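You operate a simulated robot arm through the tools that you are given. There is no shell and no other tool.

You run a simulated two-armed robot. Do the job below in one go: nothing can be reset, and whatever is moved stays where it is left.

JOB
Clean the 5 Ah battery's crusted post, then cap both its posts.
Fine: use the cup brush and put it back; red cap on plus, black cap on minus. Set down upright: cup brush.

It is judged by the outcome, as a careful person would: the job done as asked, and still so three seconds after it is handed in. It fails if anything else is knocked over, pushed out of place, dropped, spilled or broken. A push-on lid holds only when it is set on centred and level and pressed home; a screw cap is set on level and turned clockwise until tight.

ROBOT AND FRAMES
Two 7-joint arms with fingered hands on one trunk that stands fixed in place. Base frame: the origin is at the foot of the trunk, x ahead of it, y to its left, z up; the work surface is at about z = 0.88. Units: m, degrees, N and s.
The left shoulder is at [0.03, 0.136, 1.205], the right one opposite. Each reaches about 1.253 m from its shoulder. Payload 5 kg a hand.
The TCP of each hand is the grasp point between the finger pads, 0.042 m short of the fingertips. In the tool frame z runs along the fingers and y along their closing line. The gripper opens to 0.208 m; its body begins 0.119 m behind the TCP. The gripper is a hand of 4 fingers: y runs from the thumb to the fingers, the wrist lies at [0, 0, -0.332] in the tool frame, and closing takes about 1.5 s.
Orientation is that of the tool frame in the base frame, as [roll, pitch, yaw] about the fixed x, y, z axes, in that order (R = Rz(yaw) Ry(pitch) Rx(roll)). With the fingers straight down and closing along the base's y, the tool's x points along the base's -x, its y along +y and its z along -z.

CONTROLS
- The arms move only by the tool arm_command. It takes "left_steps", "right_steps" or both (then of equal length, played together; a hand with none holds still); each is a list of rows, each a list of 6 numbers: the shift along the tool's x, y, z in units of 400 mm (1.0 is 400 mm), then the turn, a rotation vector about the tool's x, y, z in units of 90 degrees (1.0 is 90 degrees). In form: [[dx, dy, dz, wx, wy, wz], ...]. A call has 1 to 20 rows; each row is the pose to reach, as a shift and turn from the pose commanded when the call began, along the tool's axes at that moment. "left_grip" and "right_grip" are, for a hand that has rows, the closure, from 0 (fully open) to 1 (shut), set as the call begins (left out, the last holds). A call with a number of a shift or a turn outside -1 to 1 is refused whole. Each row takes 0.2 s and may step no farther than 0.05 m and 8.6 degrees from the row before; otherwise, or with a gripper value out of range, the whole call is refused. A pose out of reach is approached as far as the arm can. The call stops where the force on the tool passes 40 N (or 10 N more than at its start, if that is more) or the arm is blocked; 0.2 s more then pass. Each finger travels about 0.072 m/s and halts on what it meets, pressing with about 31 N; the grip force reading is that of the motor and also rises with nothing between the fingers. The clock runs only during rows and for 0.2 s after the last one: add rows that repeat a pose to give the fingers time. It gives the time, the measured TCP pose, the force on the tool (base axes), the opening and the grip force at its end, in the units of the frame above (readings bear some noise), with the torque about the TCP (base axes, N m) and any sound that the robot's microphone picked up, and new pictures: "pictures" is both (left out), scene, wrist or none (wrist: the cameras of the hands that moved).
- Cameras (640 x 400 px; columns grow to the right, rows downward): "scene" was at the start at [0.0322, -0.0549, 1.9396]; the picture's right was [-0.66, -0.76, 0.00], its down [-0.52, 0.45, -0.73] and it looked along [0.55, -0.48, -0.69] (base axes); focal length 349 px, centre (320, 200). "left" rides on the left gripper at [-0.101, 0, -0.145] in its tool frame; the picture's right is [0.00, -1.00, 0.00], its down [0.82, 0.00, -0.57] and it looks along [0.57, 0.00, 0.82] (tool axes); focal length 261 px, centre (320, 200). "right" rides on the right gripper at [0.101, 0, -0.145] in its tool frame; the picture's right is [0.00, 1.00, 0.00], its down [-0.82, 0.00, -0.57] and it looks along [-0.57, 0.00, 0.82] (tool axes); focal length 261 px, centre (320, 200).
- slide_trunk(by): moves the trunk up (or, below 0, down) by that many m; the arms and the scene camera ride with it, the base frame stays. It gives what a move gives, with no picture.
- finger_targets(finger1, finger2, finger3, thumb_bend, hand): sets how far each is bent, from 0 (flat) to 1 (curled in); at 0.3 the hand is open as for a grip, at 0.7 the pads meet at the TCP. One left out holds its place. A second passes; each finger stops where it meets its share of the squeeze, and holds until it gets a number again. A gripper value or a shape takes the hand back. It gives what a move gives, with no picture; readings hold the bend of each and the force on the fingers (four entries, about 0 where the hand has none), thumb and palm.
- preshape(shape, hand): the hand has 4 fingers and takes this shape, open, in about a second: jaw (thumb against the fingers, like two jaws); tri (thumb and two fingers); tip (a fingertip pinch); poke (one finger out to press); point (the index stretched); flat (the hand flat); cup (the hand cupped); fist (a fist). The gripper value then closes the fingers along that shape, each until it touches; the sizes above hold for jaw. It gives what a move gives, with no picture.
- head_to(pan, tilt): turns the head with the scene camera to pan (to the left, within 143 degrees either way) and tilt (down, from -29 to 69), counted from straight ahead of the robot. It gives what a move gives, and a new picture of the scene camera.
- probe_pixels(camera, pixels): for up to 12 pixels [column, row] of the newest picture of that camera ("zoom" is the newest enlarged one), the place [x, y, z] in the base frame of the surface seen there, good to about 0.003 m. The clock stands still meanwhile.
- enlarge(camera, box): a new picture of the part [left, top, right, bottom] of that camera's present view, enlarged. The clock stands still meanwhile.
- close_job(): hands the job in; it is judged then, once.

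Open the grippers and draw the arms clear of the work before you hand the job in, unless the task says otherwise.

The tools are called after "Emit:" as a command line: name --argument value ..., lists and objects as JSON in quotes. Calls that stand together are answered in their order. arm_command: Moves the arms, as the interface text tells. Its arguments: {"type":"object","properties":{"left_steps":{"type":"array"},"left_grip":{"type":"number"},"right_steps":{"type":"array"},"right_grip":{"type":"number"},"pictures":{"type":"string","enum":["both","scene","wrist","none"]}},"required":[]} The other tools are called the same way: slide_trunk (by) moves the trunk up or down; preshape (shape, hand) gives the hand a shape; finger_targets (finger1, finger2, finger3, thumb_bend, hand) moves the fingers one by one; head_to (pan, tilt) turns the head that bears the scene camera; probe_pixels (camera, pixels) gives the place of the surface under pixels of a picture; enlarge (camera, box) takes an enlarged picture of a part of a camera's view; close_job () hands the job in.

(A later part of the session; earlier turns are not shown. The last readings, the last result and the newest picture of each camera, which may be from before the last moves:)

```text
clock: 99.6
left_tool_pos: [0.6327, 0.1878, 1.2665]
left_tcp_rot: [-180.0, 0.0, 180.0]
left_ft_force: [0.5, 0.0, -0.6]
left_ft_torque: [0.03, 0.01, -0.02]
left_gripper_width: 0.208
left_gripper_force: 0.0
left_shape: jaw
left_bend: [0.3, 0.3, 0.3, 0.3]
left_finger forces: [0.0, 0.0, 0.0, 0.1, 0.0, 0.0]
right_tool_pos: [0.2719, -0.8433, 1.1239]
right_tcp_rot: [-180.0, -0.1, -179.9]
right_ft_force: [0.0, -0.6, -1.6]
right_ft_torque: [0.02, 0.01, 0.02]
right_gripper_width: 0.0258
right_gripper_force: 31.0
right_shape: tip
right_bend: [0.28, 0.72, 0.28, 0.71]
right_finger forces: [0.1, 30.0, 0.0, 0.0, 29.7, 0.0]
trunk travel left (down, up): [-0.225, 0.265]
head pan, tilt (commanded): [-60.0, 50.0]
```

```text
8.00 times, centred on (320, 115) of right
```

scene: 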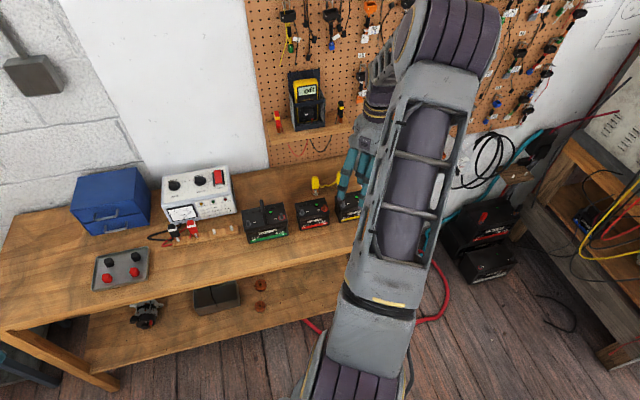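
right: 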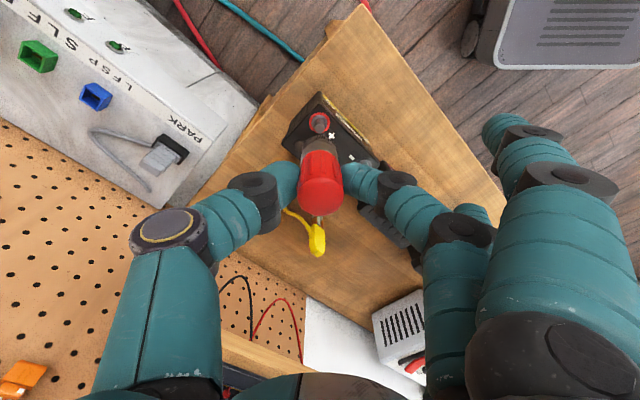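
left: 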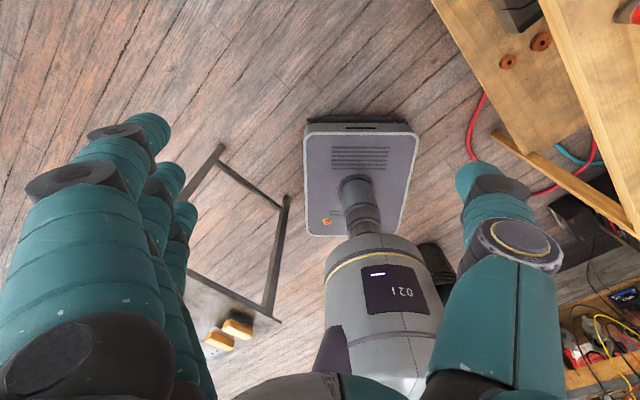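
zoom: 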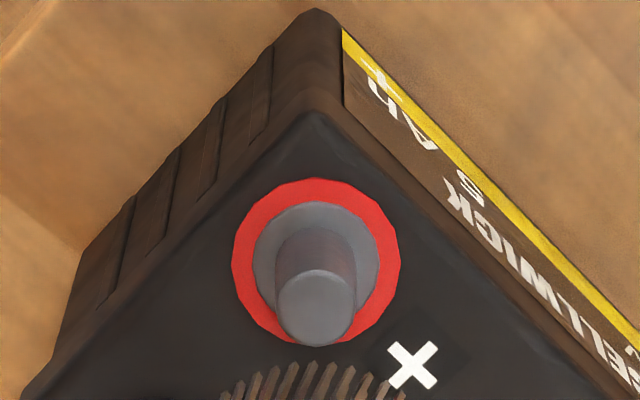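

The post is clean now and the battery unmoved. I carry the brush back home, turning to yaw -135 on the way.

Emit:
arm_command --right_steps '[[0, 0, -0.1, 0, 0, 0], [0, 0, -0.1375, 0, 0, 0], [-0.0736, 0.083, -0.1375, 0, 0, 0], [-0.1472, 0.166, -0.1375, 0, 0, 0], [-0.2208, 0.249, -0.1375, 0, 0, 0], [-0.2944, 0.332, -0.1375, 0, 0, 0], [-0.368, 0.415, -0.1375, 0, 0, 0], [-0.4416, 0.498, -0.1375, 0, 0, 0], [-0.5152, 0.581, -0.1375, 0, 0, 0], [-0.589, 0.664, -0.1375, 0, 0, 0], [-0.589, 0.664, -0.1375, 0, 0, 0]]' --pictures "none"

Emit:
arm_command --right_steps '[[-0.0736, 0.083, 0, 0, 0, -0.0625], [-0.1472, 0.166, 0, 0, 0, -0.125], [-0.2208, 0.249, 0, 0, 0, -0.1875], [-0.2944, 0.332, 0, 0, 0, -0.25], [-0.368, 0.415, 0, 0, 0, -0.3125], [-0.4416, 0.498, 0, 0, 0, -0.375], [-0.5152, 0.581, 0, 0, 0, -0.4375], [-0.589, 0.664, 0, 0, 0, -0.5], [-0.589, 0.664, 0.1, 0, 0, -0.5], [-0.589, 0.664, 0.2, 0, 0, -0.5], [-0.589, 0.664, 0.3, 0, 0, -0.5], [-0.589, 0.664, 0.3, 0, 0, -0.5]]' --pictures "both"

Emit:
enlarge --camera "right" --box '[220, 90, 420, 215]'

Emit:
enlarge --camera "scene" --box '[320, 180, 384, 220]'

```text
clock: 102.0
left_tool_pos: [0.6318, 0.1882, 1.2667]
left_tcp_rot: [179.9, 0.0, 180.0]
left_ft_force: [-0.6, -0.7, 0.7]
left_ft_torque: [0.03, -0.05, -0.01]
left_gripper_width: 0.2078
left_gripper_force: 0.1
left_shape: jaw
left_bend: [0.3, 0.3, 0.3, 0.3]
left_finger forces: [0.1, 0.0, 0.0, 0.1, 0.0, 0.1]
right_tool_pos: [0.5073, -0.5772, 1.1788]
right_tcp_rot: [180.0, 0.0, -179.9]
right_ft_force: [-0.5, -0.6, -0.5]
right_ft_torque: [0.05, -0.04, -0.01]
right_gripper_width: 0.0261
right_gripper_force: 30.8
right_shape: tip
right_bend: [0.28, 0.72, 0.28, 0.71]
right_finger forces: [0.0, 29.6, 0.1, 0.0, 29.5, 0.1]
trunk travel left (down, up): [-0.225, 0.265]
head pan, tilt (commanded): [-60.0, 50.0]
```

```text
clock: 104.6
left_tool_pos: [0.6309, 0.189, 1.2659]
left_tcp_rot: [-179.9, 0.1, 179.9]
left_ft_force: [-0.1, -0.4, 1.1]
left_ft_torque: [0.02, -0.05, -0.01]
left_gripper_width: 0.2077
left_gripper_force: 0.1
left_shape: jaw
left_bend: [0.3, 0.3, 0.3, 0.3]
left_finger forces: [0.0, 0.0, 0.1, 0.1, 0.0, 0.1]
right_tool_pos: [0.7451, -0.3117, 1.0582]
right_tcp_rot: [180.0, 0.0, -135.0]
right_ft_force: [-0.4, 0.7, -1.0]
right_ft_torque: [0.0, -0.07, -0.01]
right_gripper_width: 0.0259
right_gripper_force: 30.7
right_shape: tip
right_bend: [0.28, 0.72, 0.28, 0.71]
right_finger forces: [0.0, 29.0, 0.1, 0.1, 28.9, 0.0]
trunk travel left (down, up): [-0.225, 0.265]
head pan, tilt (commanded): [-60.0, 50.0]
```

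scene: 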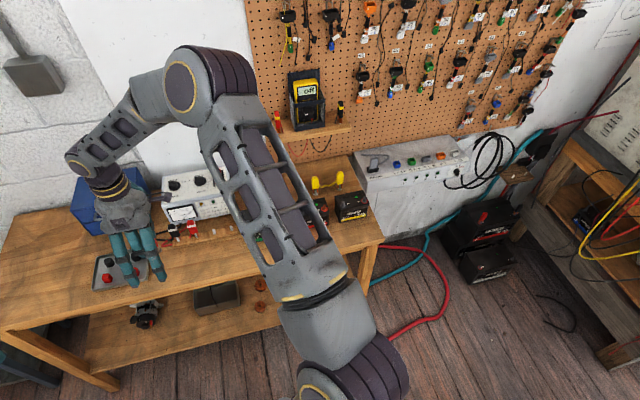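
right: 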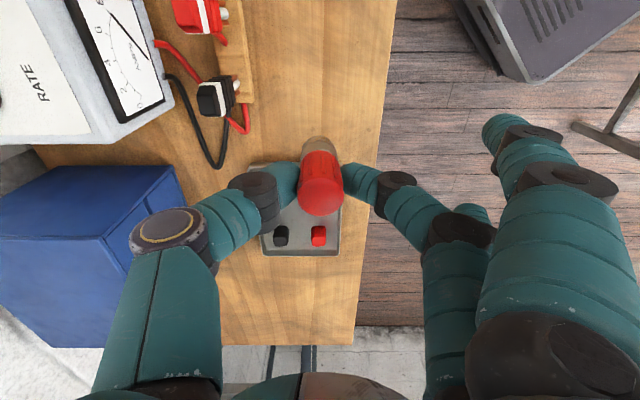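

```text
3.20 times, centred on (320, 152) of right
```

zoom: 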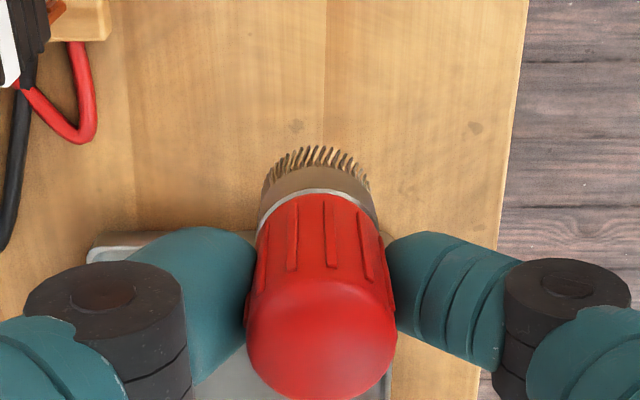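

```text
10.00 times, centred on (352, 200) of scene
```

zoom: 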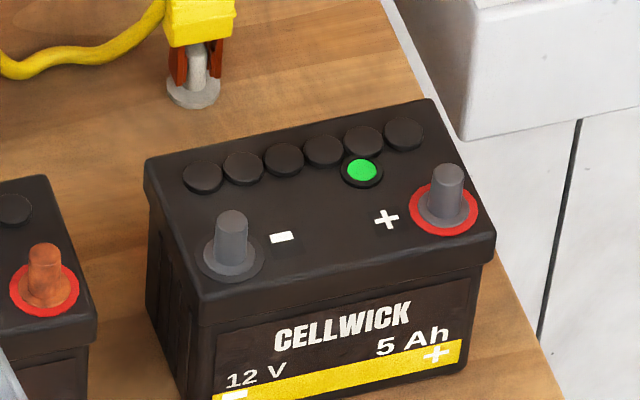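

The plus post is plainly grey in the scene zoom (445,190) and the battery sits where it began. I lower the brush to the bench at its home.

Emit:
arm_command --right_steps '[[0.005, 0, 0.08, 0, 0, 0], [0.005, 0, 0.16, 0, 0, 0], [0.005, 0, 0.22, 0, 0, 0], [0.005, 0, 0.245, 0, 0, 0], [0.005, 0, 0.252, 0, 0, 0], [0.005, 0, 0.256, 0, 0, 0], [0.005, 0, 0.259, 0, 0, 0], [0.005, 0, 0.259, 0, 0, 0]]' --pictures "wrist"

Emit:
enlarge --camera "right" --box '[220, 110, 420, 235]'

```text
clock: 106.4
left_tool_pos: [0.6328, 0.1891, 1.2653]
left_tcp_rot: [-179.9, 0.0, -180.0]
left_ft_force: [0.2, 0.1, 0.5]
left_ft_torque: [0.01, 0.01, 0.01]
left_gripper_width: 0.2081
left_gripper_force: 0.0
left_shape: jaw
left_bend: [0.3, 0.3, 0.3, 0.3]
left_finger forces: [0.1, 0.0, 0.0, 0.0, 0.1, 0.0]
right_tool_pos: [0.7417, -0.3137, 0.9545]
right_tcp_rot: [-180.0, 0.0, -135.0]
right_ft_force: [0.9, -0.5, 3.8]
right_ft_torque: [-0.01, -0.01, -0.03]
right_gripper_width: 0.0259
right_gripper_force: 31.5
right_shape: tip
right_bend: [0.28, 0.72, 0.28, 0.71]
right_finger forces: [0.0, 28.8, 0.0, 0.0, 30.2, 0.1]
trunk travel left (down, up): [-0.225, 0.265]
head pan, tilt (commanded): [-60.0, 50.0]
```

right: 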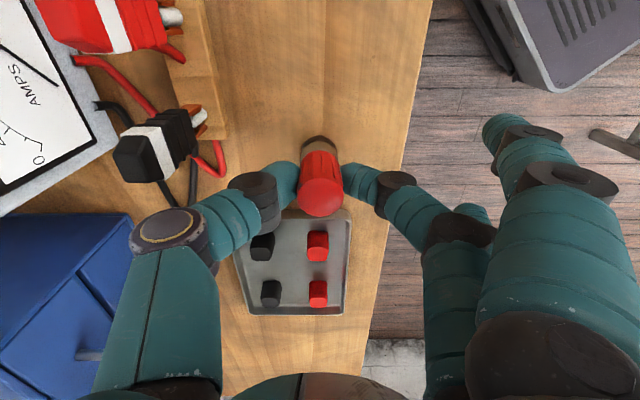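

```text
3.20 times, centred on (320, 172) of right
```

zoom: 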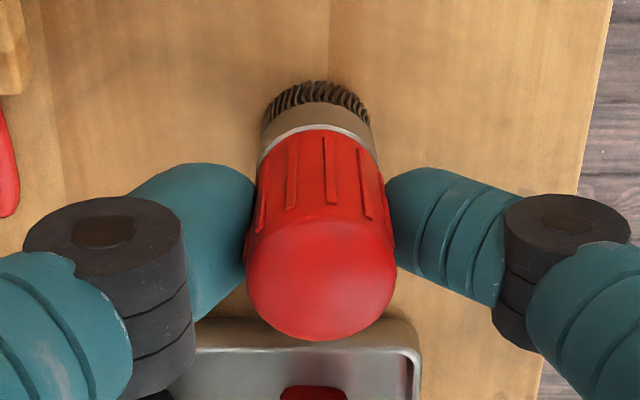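

Touching the bench (3.8 N) and upright. I open the pinch and lift the hand straight up, leaving the brush standing.

Emit:
arm_command --right_steps '[[0, 0, 0, 0, 0, 0], [0, 0, 0, 0, 0, 0], [0, 0, 0, 0, 0, 0], [0, 0, 0, 0, 0, 0], [0, 0, -0.05, 0, 0, 0], [0, 0, -0.1, 0, 0, 0], [0, 0, -0.2, 0, 0, 0], [0, 0, -0.3, 0, 0, 0], [0, 0, -0.3, 0, 0, 0]]' --right_grip 0.65 --pictures "both"

Emit:
enlarge --camera "right" --box '[220, 90, 420, 215]'

```text
clock: 108.4
left_tool_pos: [0.634, 0.1886, 1.2645]
left_tcp_rot: [179.9, 0.0, -180.0]
left_ft_force: [0.3, -0.5, -0.7]
left_ft_torque: [0.03, 0.04, 0.01]
left_gripper_width: 0.208
left_gripper_force: 0.0
left_shape: jaw
left_bend: [0.3, 0.3, 0.3, 0.3]
left_finger forces: [0.0, 0.1, 0.0, 0.0, 0.0, 0.0]
right_tool_pos: [0.7431, -0.3142, 1.0711]
right_tcp_rot: [179.8, -0.1, -135.0]
right_ft_force: [0.5, -0.1, -0.9]
right_ft_torque: [0.02, 0.07, -0.01]
right_gripper_width: 0.0724
right_gripper_force: 0.1
right_shape: tip
right_bend: [0.05, 0.74, 0.05, 0.7]
right_finger forces: [0.0, 0.1, 0.0, 0.0, 0.1, 0.0]
trunk travel left (down, up): [-0.225, 0.265]
head pan, tilt (commanded): [-60.0, 50.0]
```

scene: 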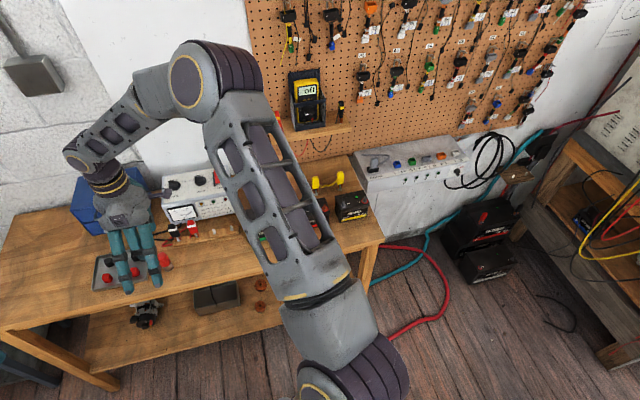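
right: 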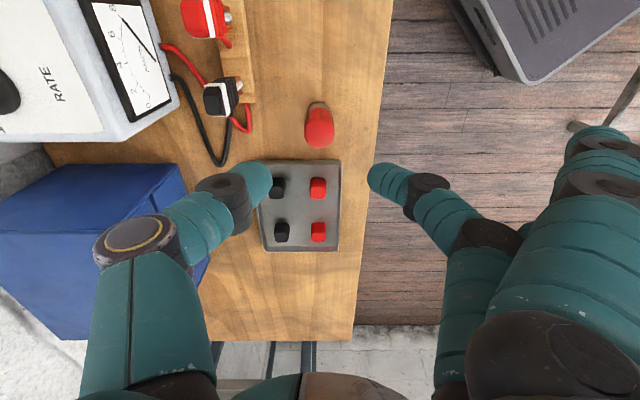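

```text
3.20 times, centred on (320, 152) of right
```

zoom: 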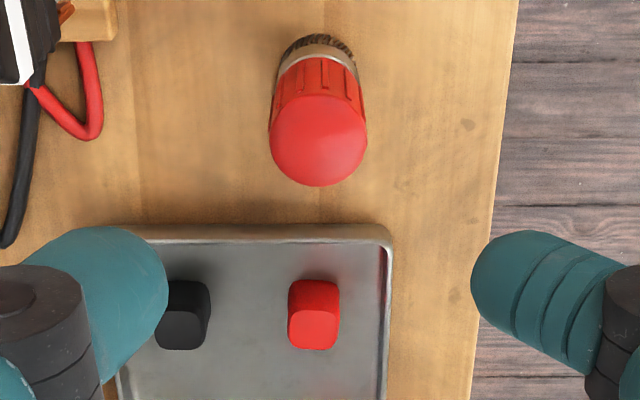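

Brush is back, upright. For the low caps I need the true tip depth when nearly shut, so I close the pinch to 0.88 in free air and look at the tips from the scene camera.

Emit:
arm_command --right_steps '[[0, 0, -0.05, 0, 0, 0], [0, 0, -0.05, 0, 0, 0], [0, 0, -0.05, 0, 0, 0], [0, 0, -0.05, 0, 0, 0]]' --right_grip 0.88 --pictures "both"

Emit:
enlarge --camera "scene" --box '[90, 200, 186, 260]'

Emit:
enlarge --camera "right" --box '[240, 110, 400, 210]'

```text
clock: 109.4
left_tool_pos: [0.6318, 0.1893, 1.2646]
left_tcp_rot: [-180.0, 0.0, -180.0]
left_ft_force: [0.9, -0.3, 0.0]
left_ft_torque: [0.02, 0.01, -0.02]
left_gripper_width: 0.2079
left_gripper_force: 0.1
left_shape: jaw
left_bend: [0.3, 0.3, 0.3, 0.3]
left_finger forces: [0.1, 0.0, 0.0, 0.1, 0.0, 0.0]
right_tool_pos: [0.742, -0.3139, 1.094]
right_tcp_rot: [-179.9, -0.1, -135.0]
right_ft_force: [-0.6, 0.5, -0.4]
right_ft_torque: [0.01, 0.04, -0.01]
right_gripper_width: 0.0258
right_gripper_force: 0.1
right_shape: tip
right_bend: [0.05, 0.72, 0.05, 0.7]
right_finger forces: [0.0, 0.0, 0.0, 0.0, 0.0, 0.0]
trunk travel left (down, up): [-0.225, 0.265]
head pan, tilt (commanded): [-60.0, 50.0]
```

scene: 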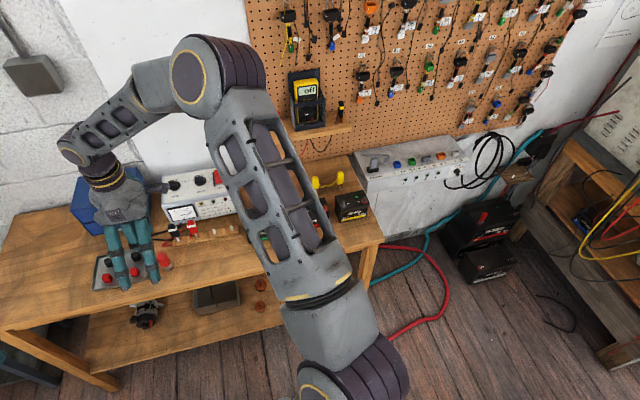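
right: 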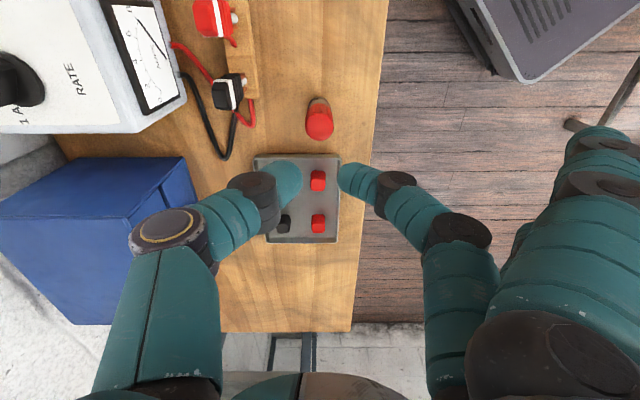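

```text
6.67 times, centred on (138, 230) of scene
```

zoom: 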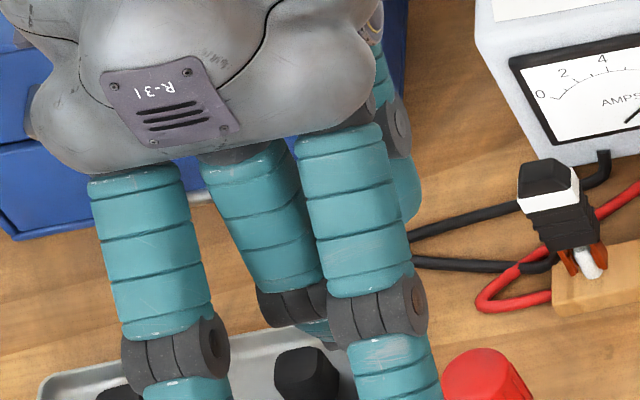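

```text
4.00 times, centred on (320, 160) of right
```

zoom: 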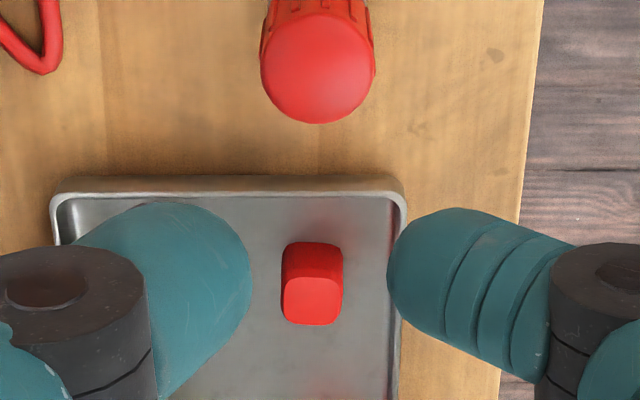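

At 0.88 the pads leave ~25 mm. To learn how far the tips reach below the TCP I touch the empty bench to the right of the brush; first I move there.

Emit:
arm_command --right_steps '[[0.1, 0, 0, 0, 0, 0], [0.2, 0, 0, 0, 0, 0], [0.2925, 0, 0, 0, 0, 0], [0.2925, 0, 0.1, 0, 0, 0], [0.2925, 0, 0.2, 0, 0, 0], [0.2925, 0, 0.3, 0, 0, 0], [0.2925, 0, 0.375, 0, 0, 0], [0.2925, 0, 0.375, 0, 0, 0]]' --pictures "both"

Emit:
arm_command --right_steps '[[0, 0, 0.005, 0, 0, 0], [0, 0, 0.01, 0, 0, 0], [0, 0, 0.015, 0, 0, 0], [0, 0, 0.015, 0, 0, 0]]' --pictures "none"

```text
clock: 111.2
left_tool_pos: [0.6317, 0.19, 1.2672]
left_tcp_rot: [-180.0, 0.1, -180.0]
left_ft_force: [-0.4, 0.1, -0.7]
left_ft_torque: [0.03, -0.01, -0.01]
left_gripper_width: 0.2079
left_gripper_force: 0.1
left_shape: jaw
left_bend: [0.3, 0.3, 0.3, 0.3]
left_finger forces: [0.0, 0.0, 0.0, 0.0, 0.1, 0.0]
right_tool_pos: [0.6581, -0.3953, 0.9442]
right_tcp_rot: [180.0, -0.1, -134.9]
right_ft_force: [-6.4, 4.7, 5.4]
right_ft_torque: [-0.61, -0.62, -0.03]
right_gripper_width: 0.0242
right_gripper_force: 0.1
right_shape: tip
right_bend: [0.05, 0.72, 0.05, 0.7]
right_finger forces: [0.1, 0.0, 0.1, 0.1, 10.4, 0.1]
trunk travel left (down, up): [-0.225, 0.265]
head pan, tilt (commanded): [-60.0, 50.0]
```

scene: 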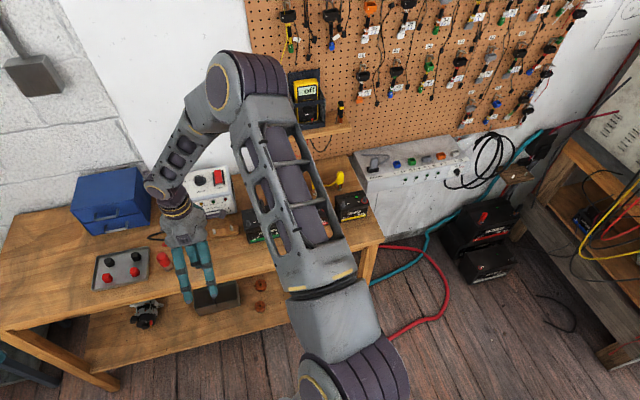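
right: 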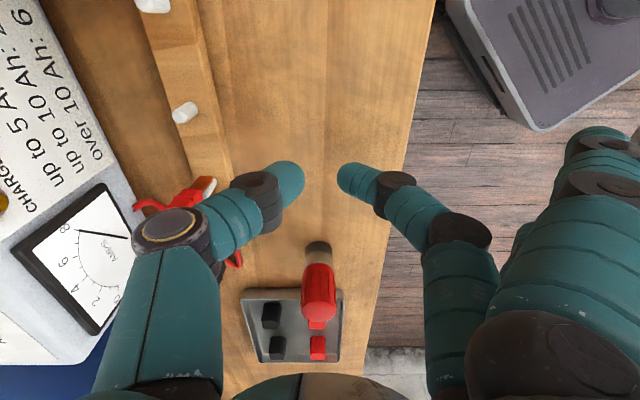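

```text
clock: 112.2
left_tool_pos: [0.6316, 0.1895, 1.2675]
left_tcp_rot: [180.0, 0.0, -179.9]
left_ft_force: [1.3, 0.1, -0.3]
left_ft_torque: [-0.01, 0.0, -0.01]
left_gripper_width: 0.2079
left_gripper_force: 0.0
left_shape: jaw
left_bend: [0.3, 0.3, 0.3, 0.3]
left_finger forces: [0.0, 0.0, 0.1, 0.1, 0.2, 0.0]
right_tool_pos: [0.659, -0.3955, 0.9394]
right_tcp_rot: [-180.0, -0.1, -135.0]
right_ft_force: [-8.6, 6.1, 1.9]
right_ft_torque: [-0.45, -0.51, -0.06]
right_gripper_width: 0.0237
right_gripper_force: 0.0
right_shape: tip
right_bend: [0.05, 0.72, 0.05, 0.7]
right_finger forces: [0.0, 0.0, 0.1, 0.0, 10.4, 0.0]
trunk travel left (down, up): [-0.225, 0.265]
head pan, tilt (commanded): [-60.0, 50.0]
```

The thumb is pressing on something (10 N) — the red charger clamp beside its knuckle at (205,190). I lift straight away and check that clamp.

Emit:
arm_command --right_steps '[[0, 0.005, -0.03, 0, 0, 0], [0, 0.01, -0.08, 0, 0, 0], [0, 0.02, -0.18, 0, 0, 0], [0, 0.02, -0.3, 0, 0, 0], [0, 0.02, -0.42, 0, 0, 0], [0, 0.02, -0.42, 0, 0, 0]]' --pictures "both"

Emit:
enlarge --camera "right" --box '[100, 60, 340, 210]'

Emit:
enlarge --camera "scene" --box '[140, 200, 268, 280]'

```text
clock: 113.6
left_tool_pos: [0.6342, 0.1889, 1.266]
left_tcp_rot: [180.0, -0.1, 180.0]
left_ft_force: [1.1, -0.5, -0.7]
left_ft_torque: [0.02, 0.06, -0.02]
left_gripper_width: 0.2079
left_gripper_force: 0.1
left_shape: jaw
left_bend: [0.3, 0.3, 0.3, 0.3]
left_finger forces: [0.0, 0.0, 0.0, 0.0, 0.0, 0.0]
right_tool_pos: [0.6559, -0.3928, 1.1051]
right_tcp_rot: [179.8, -0.2, -135.0]
right_ft_force: [1.7, 0.4, -0.6]
right_ft_torque: [0.02, 0.1, -0.05]
right_gripper_width: 0.025
right_gripper_force: 0.0
right_shape: tip
right_bend: [0.05, 0.72, 0.05, 0.7]
right_finger forces: [0.1, 0.1, 0.1, 0.0, 0.0, 0.1]
trunk travel left (down, up): [-0.225, 0.265]
head pan, tilt (commanded): [-60.0, 50.0]
```

scene: 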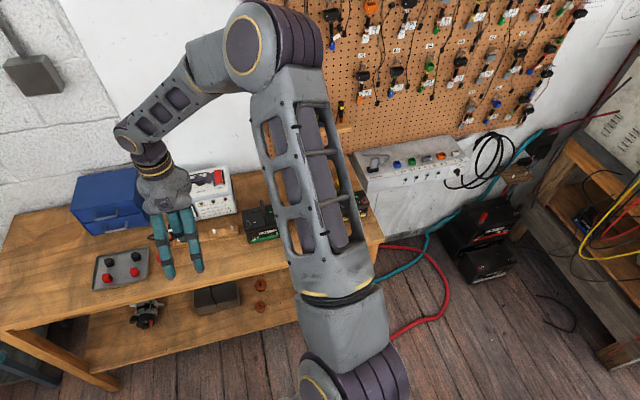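
right: 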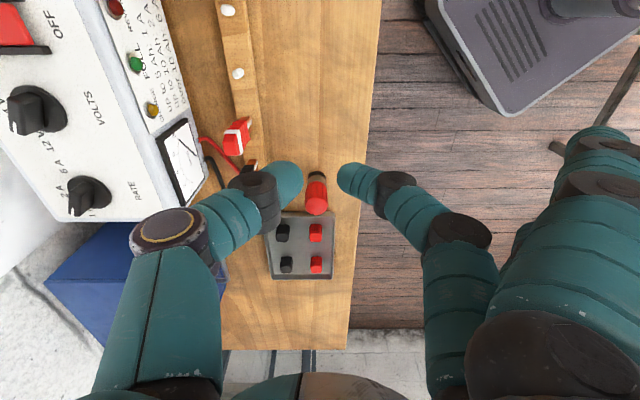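

```text
2.67 times, centred on (220, 135) of right
```

zoom: 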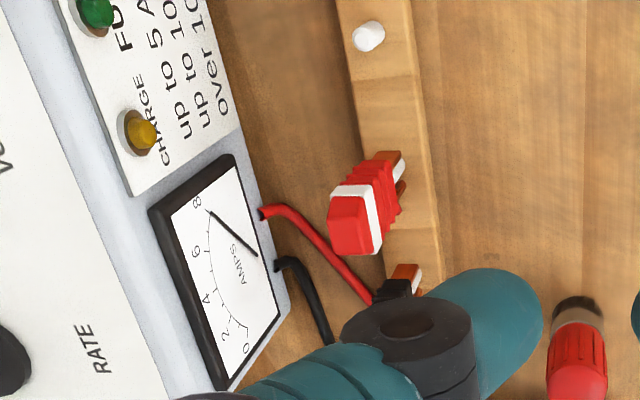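

```text
5.00 times, centred on (204, 240) of scene
```

zoom: 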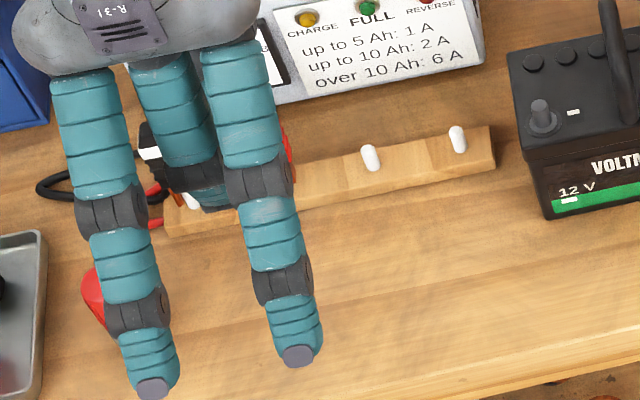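

I swing the hand away to the left at height to see the charger clamps unobstructed in the scene view.

Emit:
arm_command --right_steps '[[-0.1, 0.02, -0.05, 0, 0, 0], [-0.2, 0.04, -0.1, 0, 0, 0], [-0.3, 0.06, -0.15, 0, 0, 0], [-0.4, 0.09, -0.15, 0, 0, 0], [-0.5, 0.12, -0.15, 0, 0, 0], [-0.6, 0.14, -0.15, 0, 0, 0], [-0.7, 0.14, -0.15, 0, 0, 0], [-0.7, 0.14, -0.15, 0, 0, 0]]' --pictures "both"

Emit:
enlarge --camera "scene" --box '[140, 200, 268, 280]'

```text
clock: 115.4
left_tool_pos: [0.6309, 0.1889, 1.2666]
left_tcp_rot: [-179.9, 0.0, 180.0]
left_ft_force: [-0.1, -1.1, 0.8]
left_ft_torque: [0.13, -0.08, 0.01]
left_gripper_width: 0.208
left_gripper_force: 0.1
left_shape: jaw
left_bend: [0.3, 0.3, 0.3, 0.3]
left_finger forces: [0.0, 0.1, 0.0, 0.0, 0.1, 0.0]
right_tool_pos: [0.8125, -0.1533, 1.1674]
right_tcp_rot: [-179.9, 0.1, -135.1]
right_ft_force: [-0.7, -0.9, 0.2]
right_ft_torque: [0.09, -0.06, 0.01]
right_gripper_width: 0.025
right_gripper_force: 0.1
right_shape: tip
right_bend: [0.05, 0.72, 0.05, 0.7]
right_finger forces: [0.0, 0.1, 0.0, 0.0, 0.0, 0.0]
trunk travel left (down, up): [-0.225, 0.265]
head pan, tilt (commanded): [-60.0, 50.0]
```

scene: 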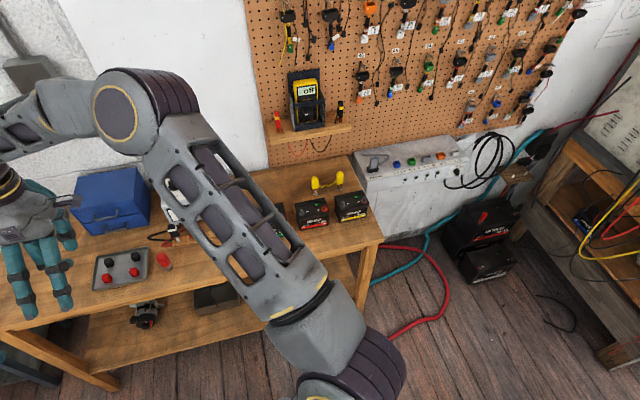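
right: 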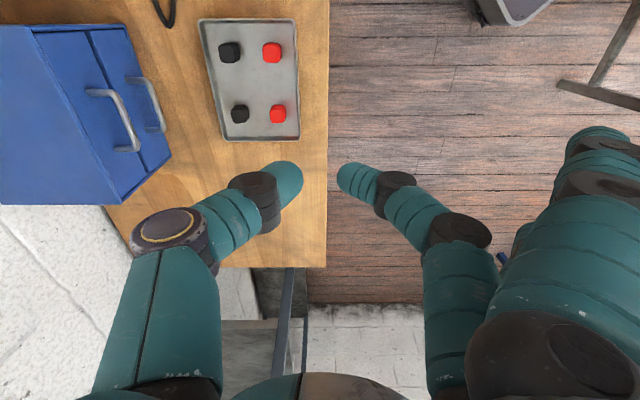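

```text
5.00 times, centred on (204, 240) of scene
```

zoom: 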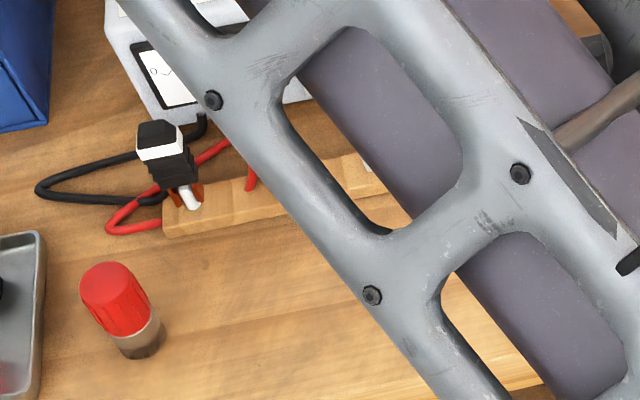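

The brush stands well; the arm hides the clamp for now, I will verify it later. I look for a free bench spot left of the tray to calibrate the tip depth there.

Emit:
probe_pixels --camera "right" --pixels '[[310, 150], [310, 240], [230, 150], [280, 260], [320, 220], [300, 135], [222, 138], [200, 25], [295, 22], [272, 50], [278, 112], [230, 50]]'

Emit:
enlarge --camera "right" --box '[190, 10, 318, 90]'

```text
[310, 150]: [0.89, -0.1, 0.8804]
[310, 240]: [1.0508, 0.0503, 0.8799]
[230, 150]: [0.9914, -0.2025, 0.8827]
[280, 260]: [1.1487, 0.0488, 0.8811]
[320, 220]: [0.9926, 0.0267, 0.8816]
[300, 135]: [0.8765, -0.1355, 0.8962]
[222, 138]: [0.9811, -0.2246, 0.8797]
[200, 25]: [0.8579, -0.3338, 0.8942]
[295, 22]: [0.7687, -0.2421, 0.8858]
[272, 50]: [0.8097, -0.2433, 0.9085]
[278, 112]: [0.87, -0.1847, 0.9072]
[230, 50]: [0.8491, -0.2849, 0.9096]
```

```text
5.00 times, centred on (254, 50) of right
```

zoom: 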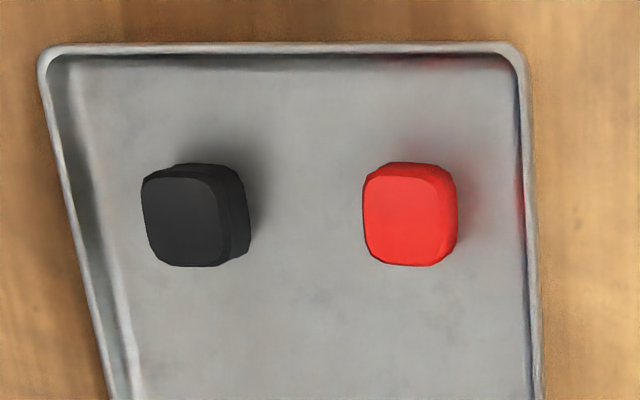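

The caps are rounded squares set square in the tray, with most room along the bench's long side, so I'll grip the left pair with yaw 135 (thumb right, finger left). I turn the hand and move over the free bench left of the tray to calibrate tip depth.

Emit:
arm_command --right_steps '[[-0.035, -0.012, 0, 0, 0, 0.0909], [-0.07, -0.024, 0, 0, 0, 0.1818], [-0.105, -0.036, 0, 0, 0, 0.2727], [-0.14, -0.048, 0, 0, 0, 0.3636], [-0.175, -0.06, 0, 0, 0, 0.4545], [-0.21, -0.072, 0, 0, 0, 0.5454], [-0.245, -0.084, 0, 0, 0, 0.6363], [-0.28, -0.096, 0, 0, 0, 0.7272], [-0.315, -0.108, 0, 0, 0, 0.8181], [-0.35, -0.12, 0, 0, 0, 0.909], [-0.39, -0.132, 0, 0, 0, 1.0], [-0.39, -0.132, 0.1, 0, 0, 1.0], [-0.39, -0.132, 0.2, 0, 0, 1.0], [-0.39, -0.132, 0.3, 0, 0, 1.0], [-0.39, -0.132, 0.4, 0, 0, 1.0], [-0.39, -0.132, 0.4, 0, 0, 1.0]]' --pictures "both"

```text
clock: 118.8
left_tool_pos: [0.6317, 0.1909, 1.2657]
left_tcp_rot: [179.9, -0.2, -179.9]
left_ft_force: [0.1, 0.2, 0.0]
left_ft_torque: [-0.04, -0.01, 0.0]
left_gripper_width: 0.2078
left_gripper_force: 0.1
left_shape: jaw
left_bend: [0.3, 0.3, 0.3, 0.3]
left_finger forces: [0.0, 0.1, 0.1, 0.0, 0.1, 0.0]
right_tool_pos: [0.9458, -0.0793, 1.0055]
right_tcp_rot: [-179.9, 0.1, 135.0]
right_ft_force: [0.4, -0.8, 0.7]
right_ft_torque: [-0.04, -0.04, -0.01]
right_gripper_width: 0.0248
right_gripper_force: 0.1
right_shape: tip
right_bend: [0.05, 0.72, 0.05, 0.7]
right_finger forces: [0.0, 0.1, 0.1, 0.0, 0.1, 0.0]
right hand out of reach, approached as far as the arm can: row 10, 11, 12, 13, 14, 15, 16
trunk travel left (down, up): [-0.225, 0.265]
head pan, tilt (commanded): [-60.0, 50.0]
```

scene: 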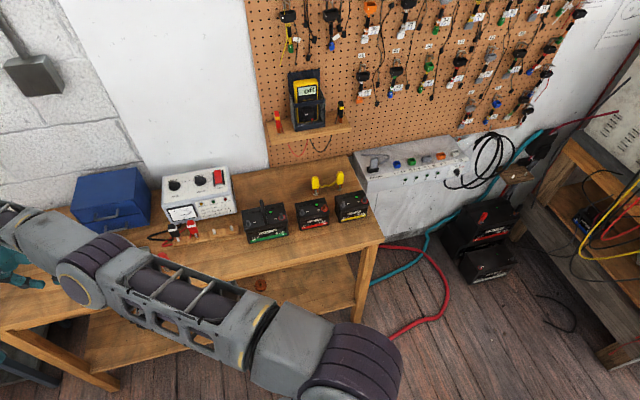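
right: 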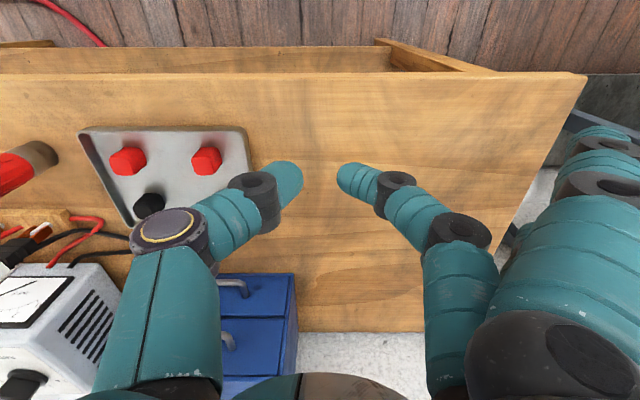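

The arm is out of the way of the charger rack now, so I enlarge it to check the clamps against their first look; I also probe the calibration spot.

Emit:
enlarge --camera "scene" --box '[140, 200, 268, 280]'

Emit:
probe_pixels --camera "right" --pixels '[[320, 150], [320, 180], [290, 130], [360, 130], [290, 178], [350, 180], [208, 160], [127, 160], [150, 205], [245, 135], [240, 180], [230, 285]]'

```text
5.00 times, centred on (204, 240) of scene
```

zoom: 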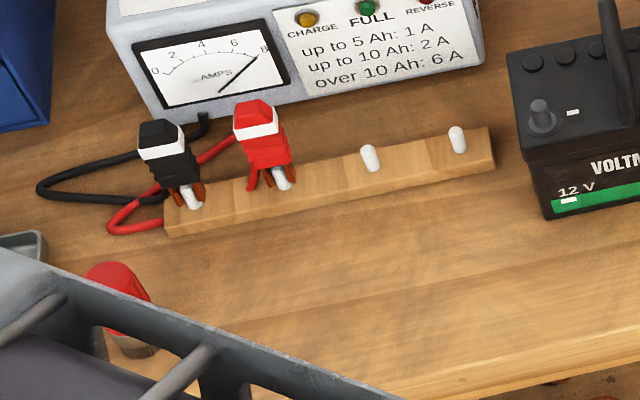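

```text
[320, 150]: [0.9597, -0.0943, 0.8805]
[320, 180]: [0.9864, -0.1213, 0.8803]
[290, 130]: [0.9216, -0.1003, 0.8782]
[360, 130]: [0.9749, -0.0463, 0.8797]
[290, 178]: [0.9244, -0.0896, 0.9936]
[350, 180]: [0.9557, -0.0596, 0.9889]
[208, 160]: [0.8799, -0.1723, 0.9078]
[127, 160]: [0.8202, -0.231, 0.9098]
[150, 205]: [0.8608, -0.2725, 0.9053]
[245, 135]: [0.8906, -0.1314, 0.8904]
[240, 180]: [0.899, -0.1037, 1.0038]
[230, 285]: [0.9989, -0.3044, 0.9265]
```

Both clamps stand on their pegs as at the start. I now go above the left red cap (~(0.871,-0.186)) with the pinch at ~35 mm and look.

Emit:
arm_command --right_steps '[[-0.006, -0.07, 0, 0, 0, 0], [-0.012, -0.14, 0, 0, 0, 0], [-0.018, -0.21, 0, 0, 0, 0], [-0.024, -0.28, 0, 0, 0, 0], [-0.03, -0.3447, 0, 0, 0, 0], [-0.03, -0.3447, 0, 0, 0, 0]]' --right_grip 0.84 --pictures "both"

Emit:
enlarge --camera "right" --box '[240, 90, 400, 190]'

Emit:
probe_pixels --camera "zoom" --pixels '[[320, 180], [300, 190], [345, 190], [320, 165], [320, 210], [280, 250], [370, 250], [320, 225]]'

```text
clock: 120.2
left_tool_pos: [0.6341, 0.1901, 1.2646]
left_tcp_rot: [179.9, -0.1, -179.9]
left_ft_force: [-0.4, 0.0, -0.9]
left_ft_torque: [-0.05, 0.03, 0.03]
left_gripper_width: 0.208
left_gripper_force: 0.1
left_shape: jaw
left_bend: [0.3, 0.3, 0.3, 0.3]
left_finger forces: [0.0, 0.0, 0.0, 0.0, 0.0, 0.0]
right_tool_pos: [0.859, -0.1865, 1.0055]
right_tcp_rot: [-179.9, 0.0, 135.0]
right_ft_force: [0.3, 1.1, -0.3]
right_ft_torque: [-0.04, 0.02, 0.03]
right_gripper_width: 0.0327
right_gripper_force: 0.0
right_shape: tip
right_bend: [0.05, 0.72, 0.05, 0.7]
right_finger forces: [0.0, 0.0, 0.1, 0.0, 0.0, 0.1]
trunk travel left (down, up): [-0.225, 0.265]
head pan, tilt (commanded): [-60.0, 50.0]
```

scene: 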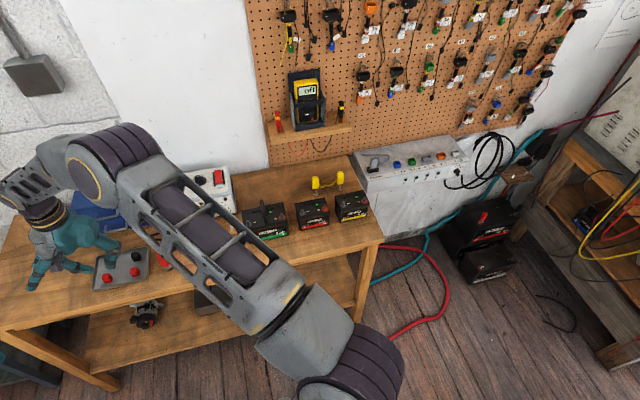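
right: 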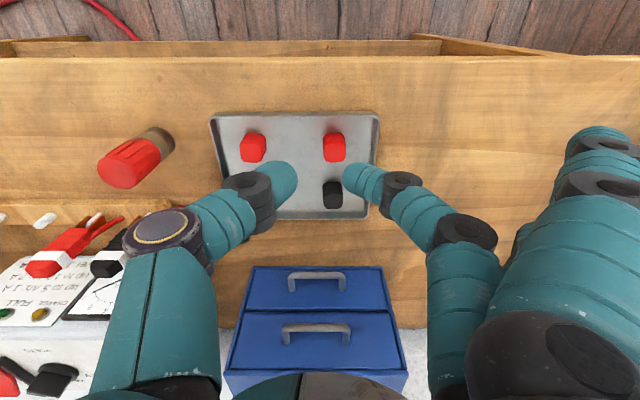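

```text
4.00 times, centred on (320, 140) of right
```

zoom: 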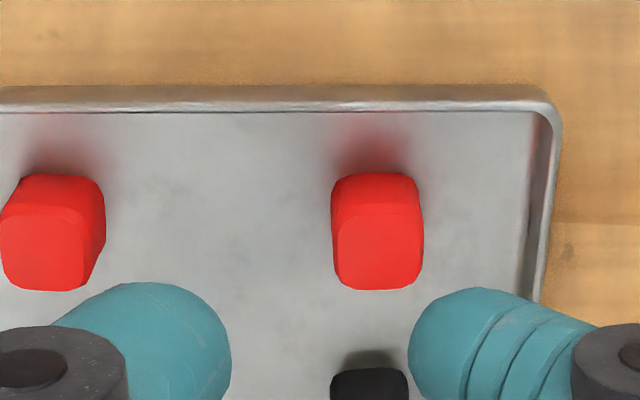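

```text
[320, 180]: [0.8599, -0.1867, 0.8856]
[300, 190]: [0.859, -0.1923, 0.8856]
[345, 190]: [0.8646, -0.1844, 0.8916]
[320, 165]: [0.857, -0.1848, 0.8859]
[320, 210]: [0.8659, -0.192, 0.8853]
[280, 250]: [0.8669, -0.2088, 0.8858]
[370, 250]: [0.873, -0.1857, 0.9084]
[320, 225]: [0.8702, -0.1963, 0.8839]
```

The red cap's top centre lies at zoom (378,248), ~13 mm to the finger side. I probe it closely.

Emit:
probe_pixels --camera "zoom" --pixels '[[378, 248], [342, 248], [418, 248], [378, 215], [378, 284], [345, 275], [412, 275], [378, 185], [215, 340], [425, 340], [540, 250], [530, 150]]'

```text
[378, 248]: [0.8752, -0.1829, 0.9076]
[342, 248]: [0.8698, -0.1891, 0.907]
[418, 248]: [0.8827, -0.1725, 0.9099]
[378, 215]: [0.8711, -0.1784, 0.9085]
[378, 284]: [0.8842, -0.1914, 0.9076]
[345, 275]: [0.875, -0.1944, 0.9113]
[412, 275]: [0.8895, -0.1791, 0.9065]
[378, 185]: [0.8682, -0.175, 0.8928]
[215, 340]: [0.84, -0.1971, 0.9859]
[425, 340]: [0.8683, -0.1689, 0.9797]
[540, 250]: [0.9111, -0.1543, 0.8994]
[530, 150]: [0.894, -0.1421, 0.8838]
```

The cap is 14.5 mm toward the finger and 9.7 mm back from the TCP axis. I shift there and lower to z≈0.94 for a close check.

Emit:
arm_command --right_steps '[[-0.012, 0.018, 0, 0, 0, 0], [-0.024, 0.036, 0, 0, 0, 0], [-0.024, 0.036, 0.05, 0, 0, 0], [-0.024, 0.036, 0.1, 0, 0, 0], [-0.024, 0.036, 0.14, 0, 0, 0], [-0.024, 0.036, 0.14, 0, 0, 0]]' --pictures "wrist"

Emit:
enlarge --camera "right" --box '[240, 120, 400, 220]'

```text
clock: 121.6
left_tool_pos: [0.6324, 0.1887, 1.2659]
left_tcp_rot: [180.0, 0.0, -180.0]
left_ft_force: [0.8, 0.4, 0.2]
left_ft_torque: [0.0, -0.02, -0.02]
left_gripper_width: 0.208
left_gripper_force: 0.1
left_shape: jaw
left_bend: [0.3, 0.3, 0.3, 0.3]
left_finger forces: [0.2, 0.0, 0.1, 0.1, 0.1, 0.1]
right_tool_pos: [0.8743, -0.1833, 0.9495]
right_tcp_rot: [-179.9, 0.0, 135.0]
right_ft_force: [0.0, -0.2, -0.1]
right_ft_torque: [-0.02, -0.01, 0.02]
right_gripper_width: 0.0331
right_gripper_force: 0.0
right_shape: tip
right_bend: [0.05, 0.72, 0.05, 0.7]
right_finger forces: [0.0, 0.0, 0.0, 0.1, 0.0, 0.0]
trunk travel left (down, up): [-0.225, 0.265]
head pan, tilt (commanded): [-60.0, 50.0]
```

right: 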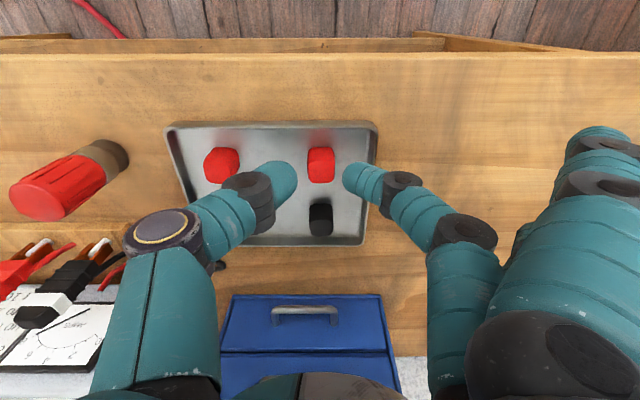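

```text
4.00 times, centred on (320, 170) of right
```

zoom: 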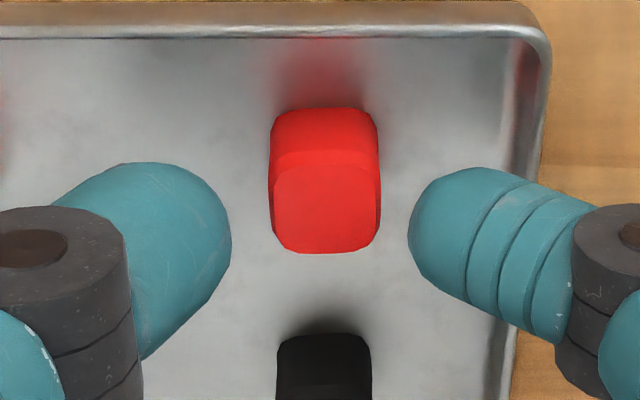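

The cap (cols 270-380) sits between the tips (230, 408), 1 mm off. I lower slowly to z≈0.929, watching force.

Emit:
arm_command --right_steps '[[0, 0.003, 0.015, 0, 0, 0], [0, 0.003, 0.03, 0, 0, 0], [0, 0.003, 0.042, 0, 0, 0], [0, 0.003, 0.051, 0, 0, 0], [0, 0.003, 0.051, 0, 0, 0]]' --pictures "wrist"

Emit:
enlarge --camera "right" --box '[240, 120, 400, 220]'

```text
clock: 122.8
left_tool_pos: [0.632, 0.1891, 1.2661]
left_tcp_rot: [180.0, 0.0, 180.0]
left_ft_force: [0.4, 0.2, 0.7]
left_ft_torque: [0.0, -0.03, 0.03]
left_gripper_width: 0.208
left_gripper_force: 0.1
left_shape: jaw
left_bend: [0.3, 0.3, 0.3, 0.3]
left_finger forces: [0.0, 0.0, 0.1, 0.0, 0.0, 0.0]
right_tool_pos: [0.8775, -0.182, 0.9294]
right_tcp_rot: [-180.0, 0.1, 135.0]
right_ft_force: [-1.0, -1.1, 4.5]
right_ft_torque: [0.07, -0.08, -0.01]
right_gripper_width: 0.0329
right_gripper_force: 0.0
right_shape: tip
right_bend: [0.05, 0.73, 0.05, 0.7]
right_finger forces: [0.0, 4.3, 0.0, 0.1, 0.0, 0.1]
trunk travel left (down, up): [-0.225, 0.265]
head pan, tilt (commanded): [-60.0, 50.0]
```

right: 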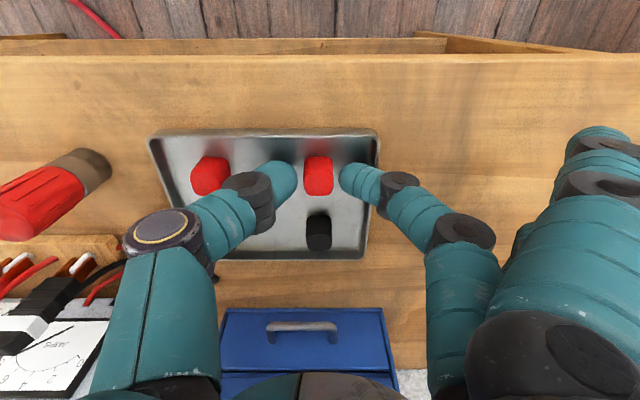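

```text
4.00 times, centred on (320, 170) of right
```

zoom: 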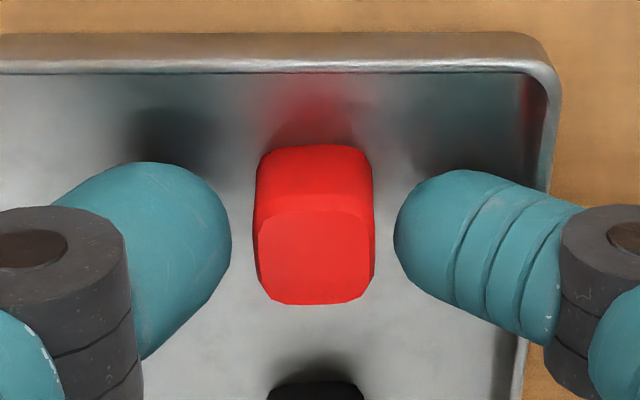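

Finger 2 touches the tray (4.5 N) at TCP 0.929, so tips reach ~44 mm down. I back off 2.5 mm to clear it.

Emit:
arm_command --right_steps '[[0, 0, -0.006, 0, 0, 0], [0, 0, -0.006, 0, 0, 0]]' --pictures "wrist"

Emit:
enlarge --camera "right" --box '[240, 120, 400, 220]'

```text
clock: 123.4
left_tool_pos: [0.6319, 0.1898, 1.2643]
left_tcp_rot: [180.0, -0.1, 180.0]
left_ft_force: [0.5, -0.3, -0.2]
left_ft_torque: [-0.02, -0.02, 0.05]
left_gripper_width: 0.2079
left_gripper_force: 0.1
left_shape: jaw
left_bend: [0.3, 0.3, 0.3, 0.3]
left_finger forces: [0.1, 0.0, 0.0, 0.0, 0.1, 0.1]
right_tool_pos: [0.8757, -0.1826, 0.9316]
right_tcp_rot: [-179.9, 0.0, 135.0]
right_ft_force: [-0.4, 0.7, 1.4]
right_ft_torque: [0.0, 0.03, 0.02]
right_gripper_width: 0.0326
right_gripper_force: 0.0
right_shape: tip
right_bend: [0.05, 0.73, 0.05, 0.7]
right_finger forces: [0.0, 0.9, 0.0, 0.1, 0.0, 0.0]
trunk travel left (down, up): [-0.225, 0.265]
head pan, tilt (commanded): [-60.0, 50.0]
```

right: 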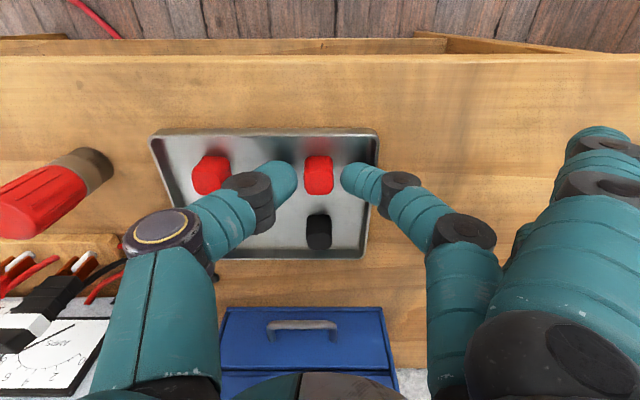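

```text
4.00 times, centred on (320, 170) of right
```

zoom: 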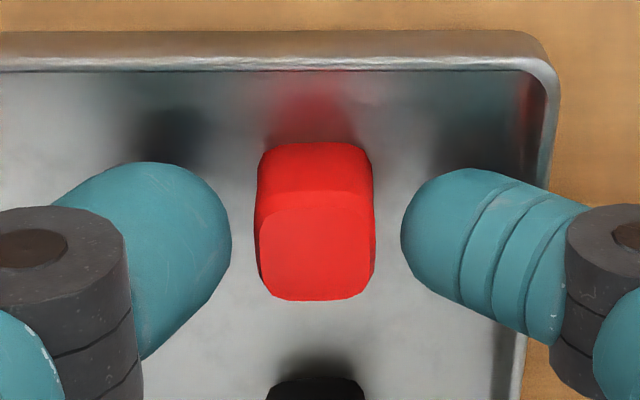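

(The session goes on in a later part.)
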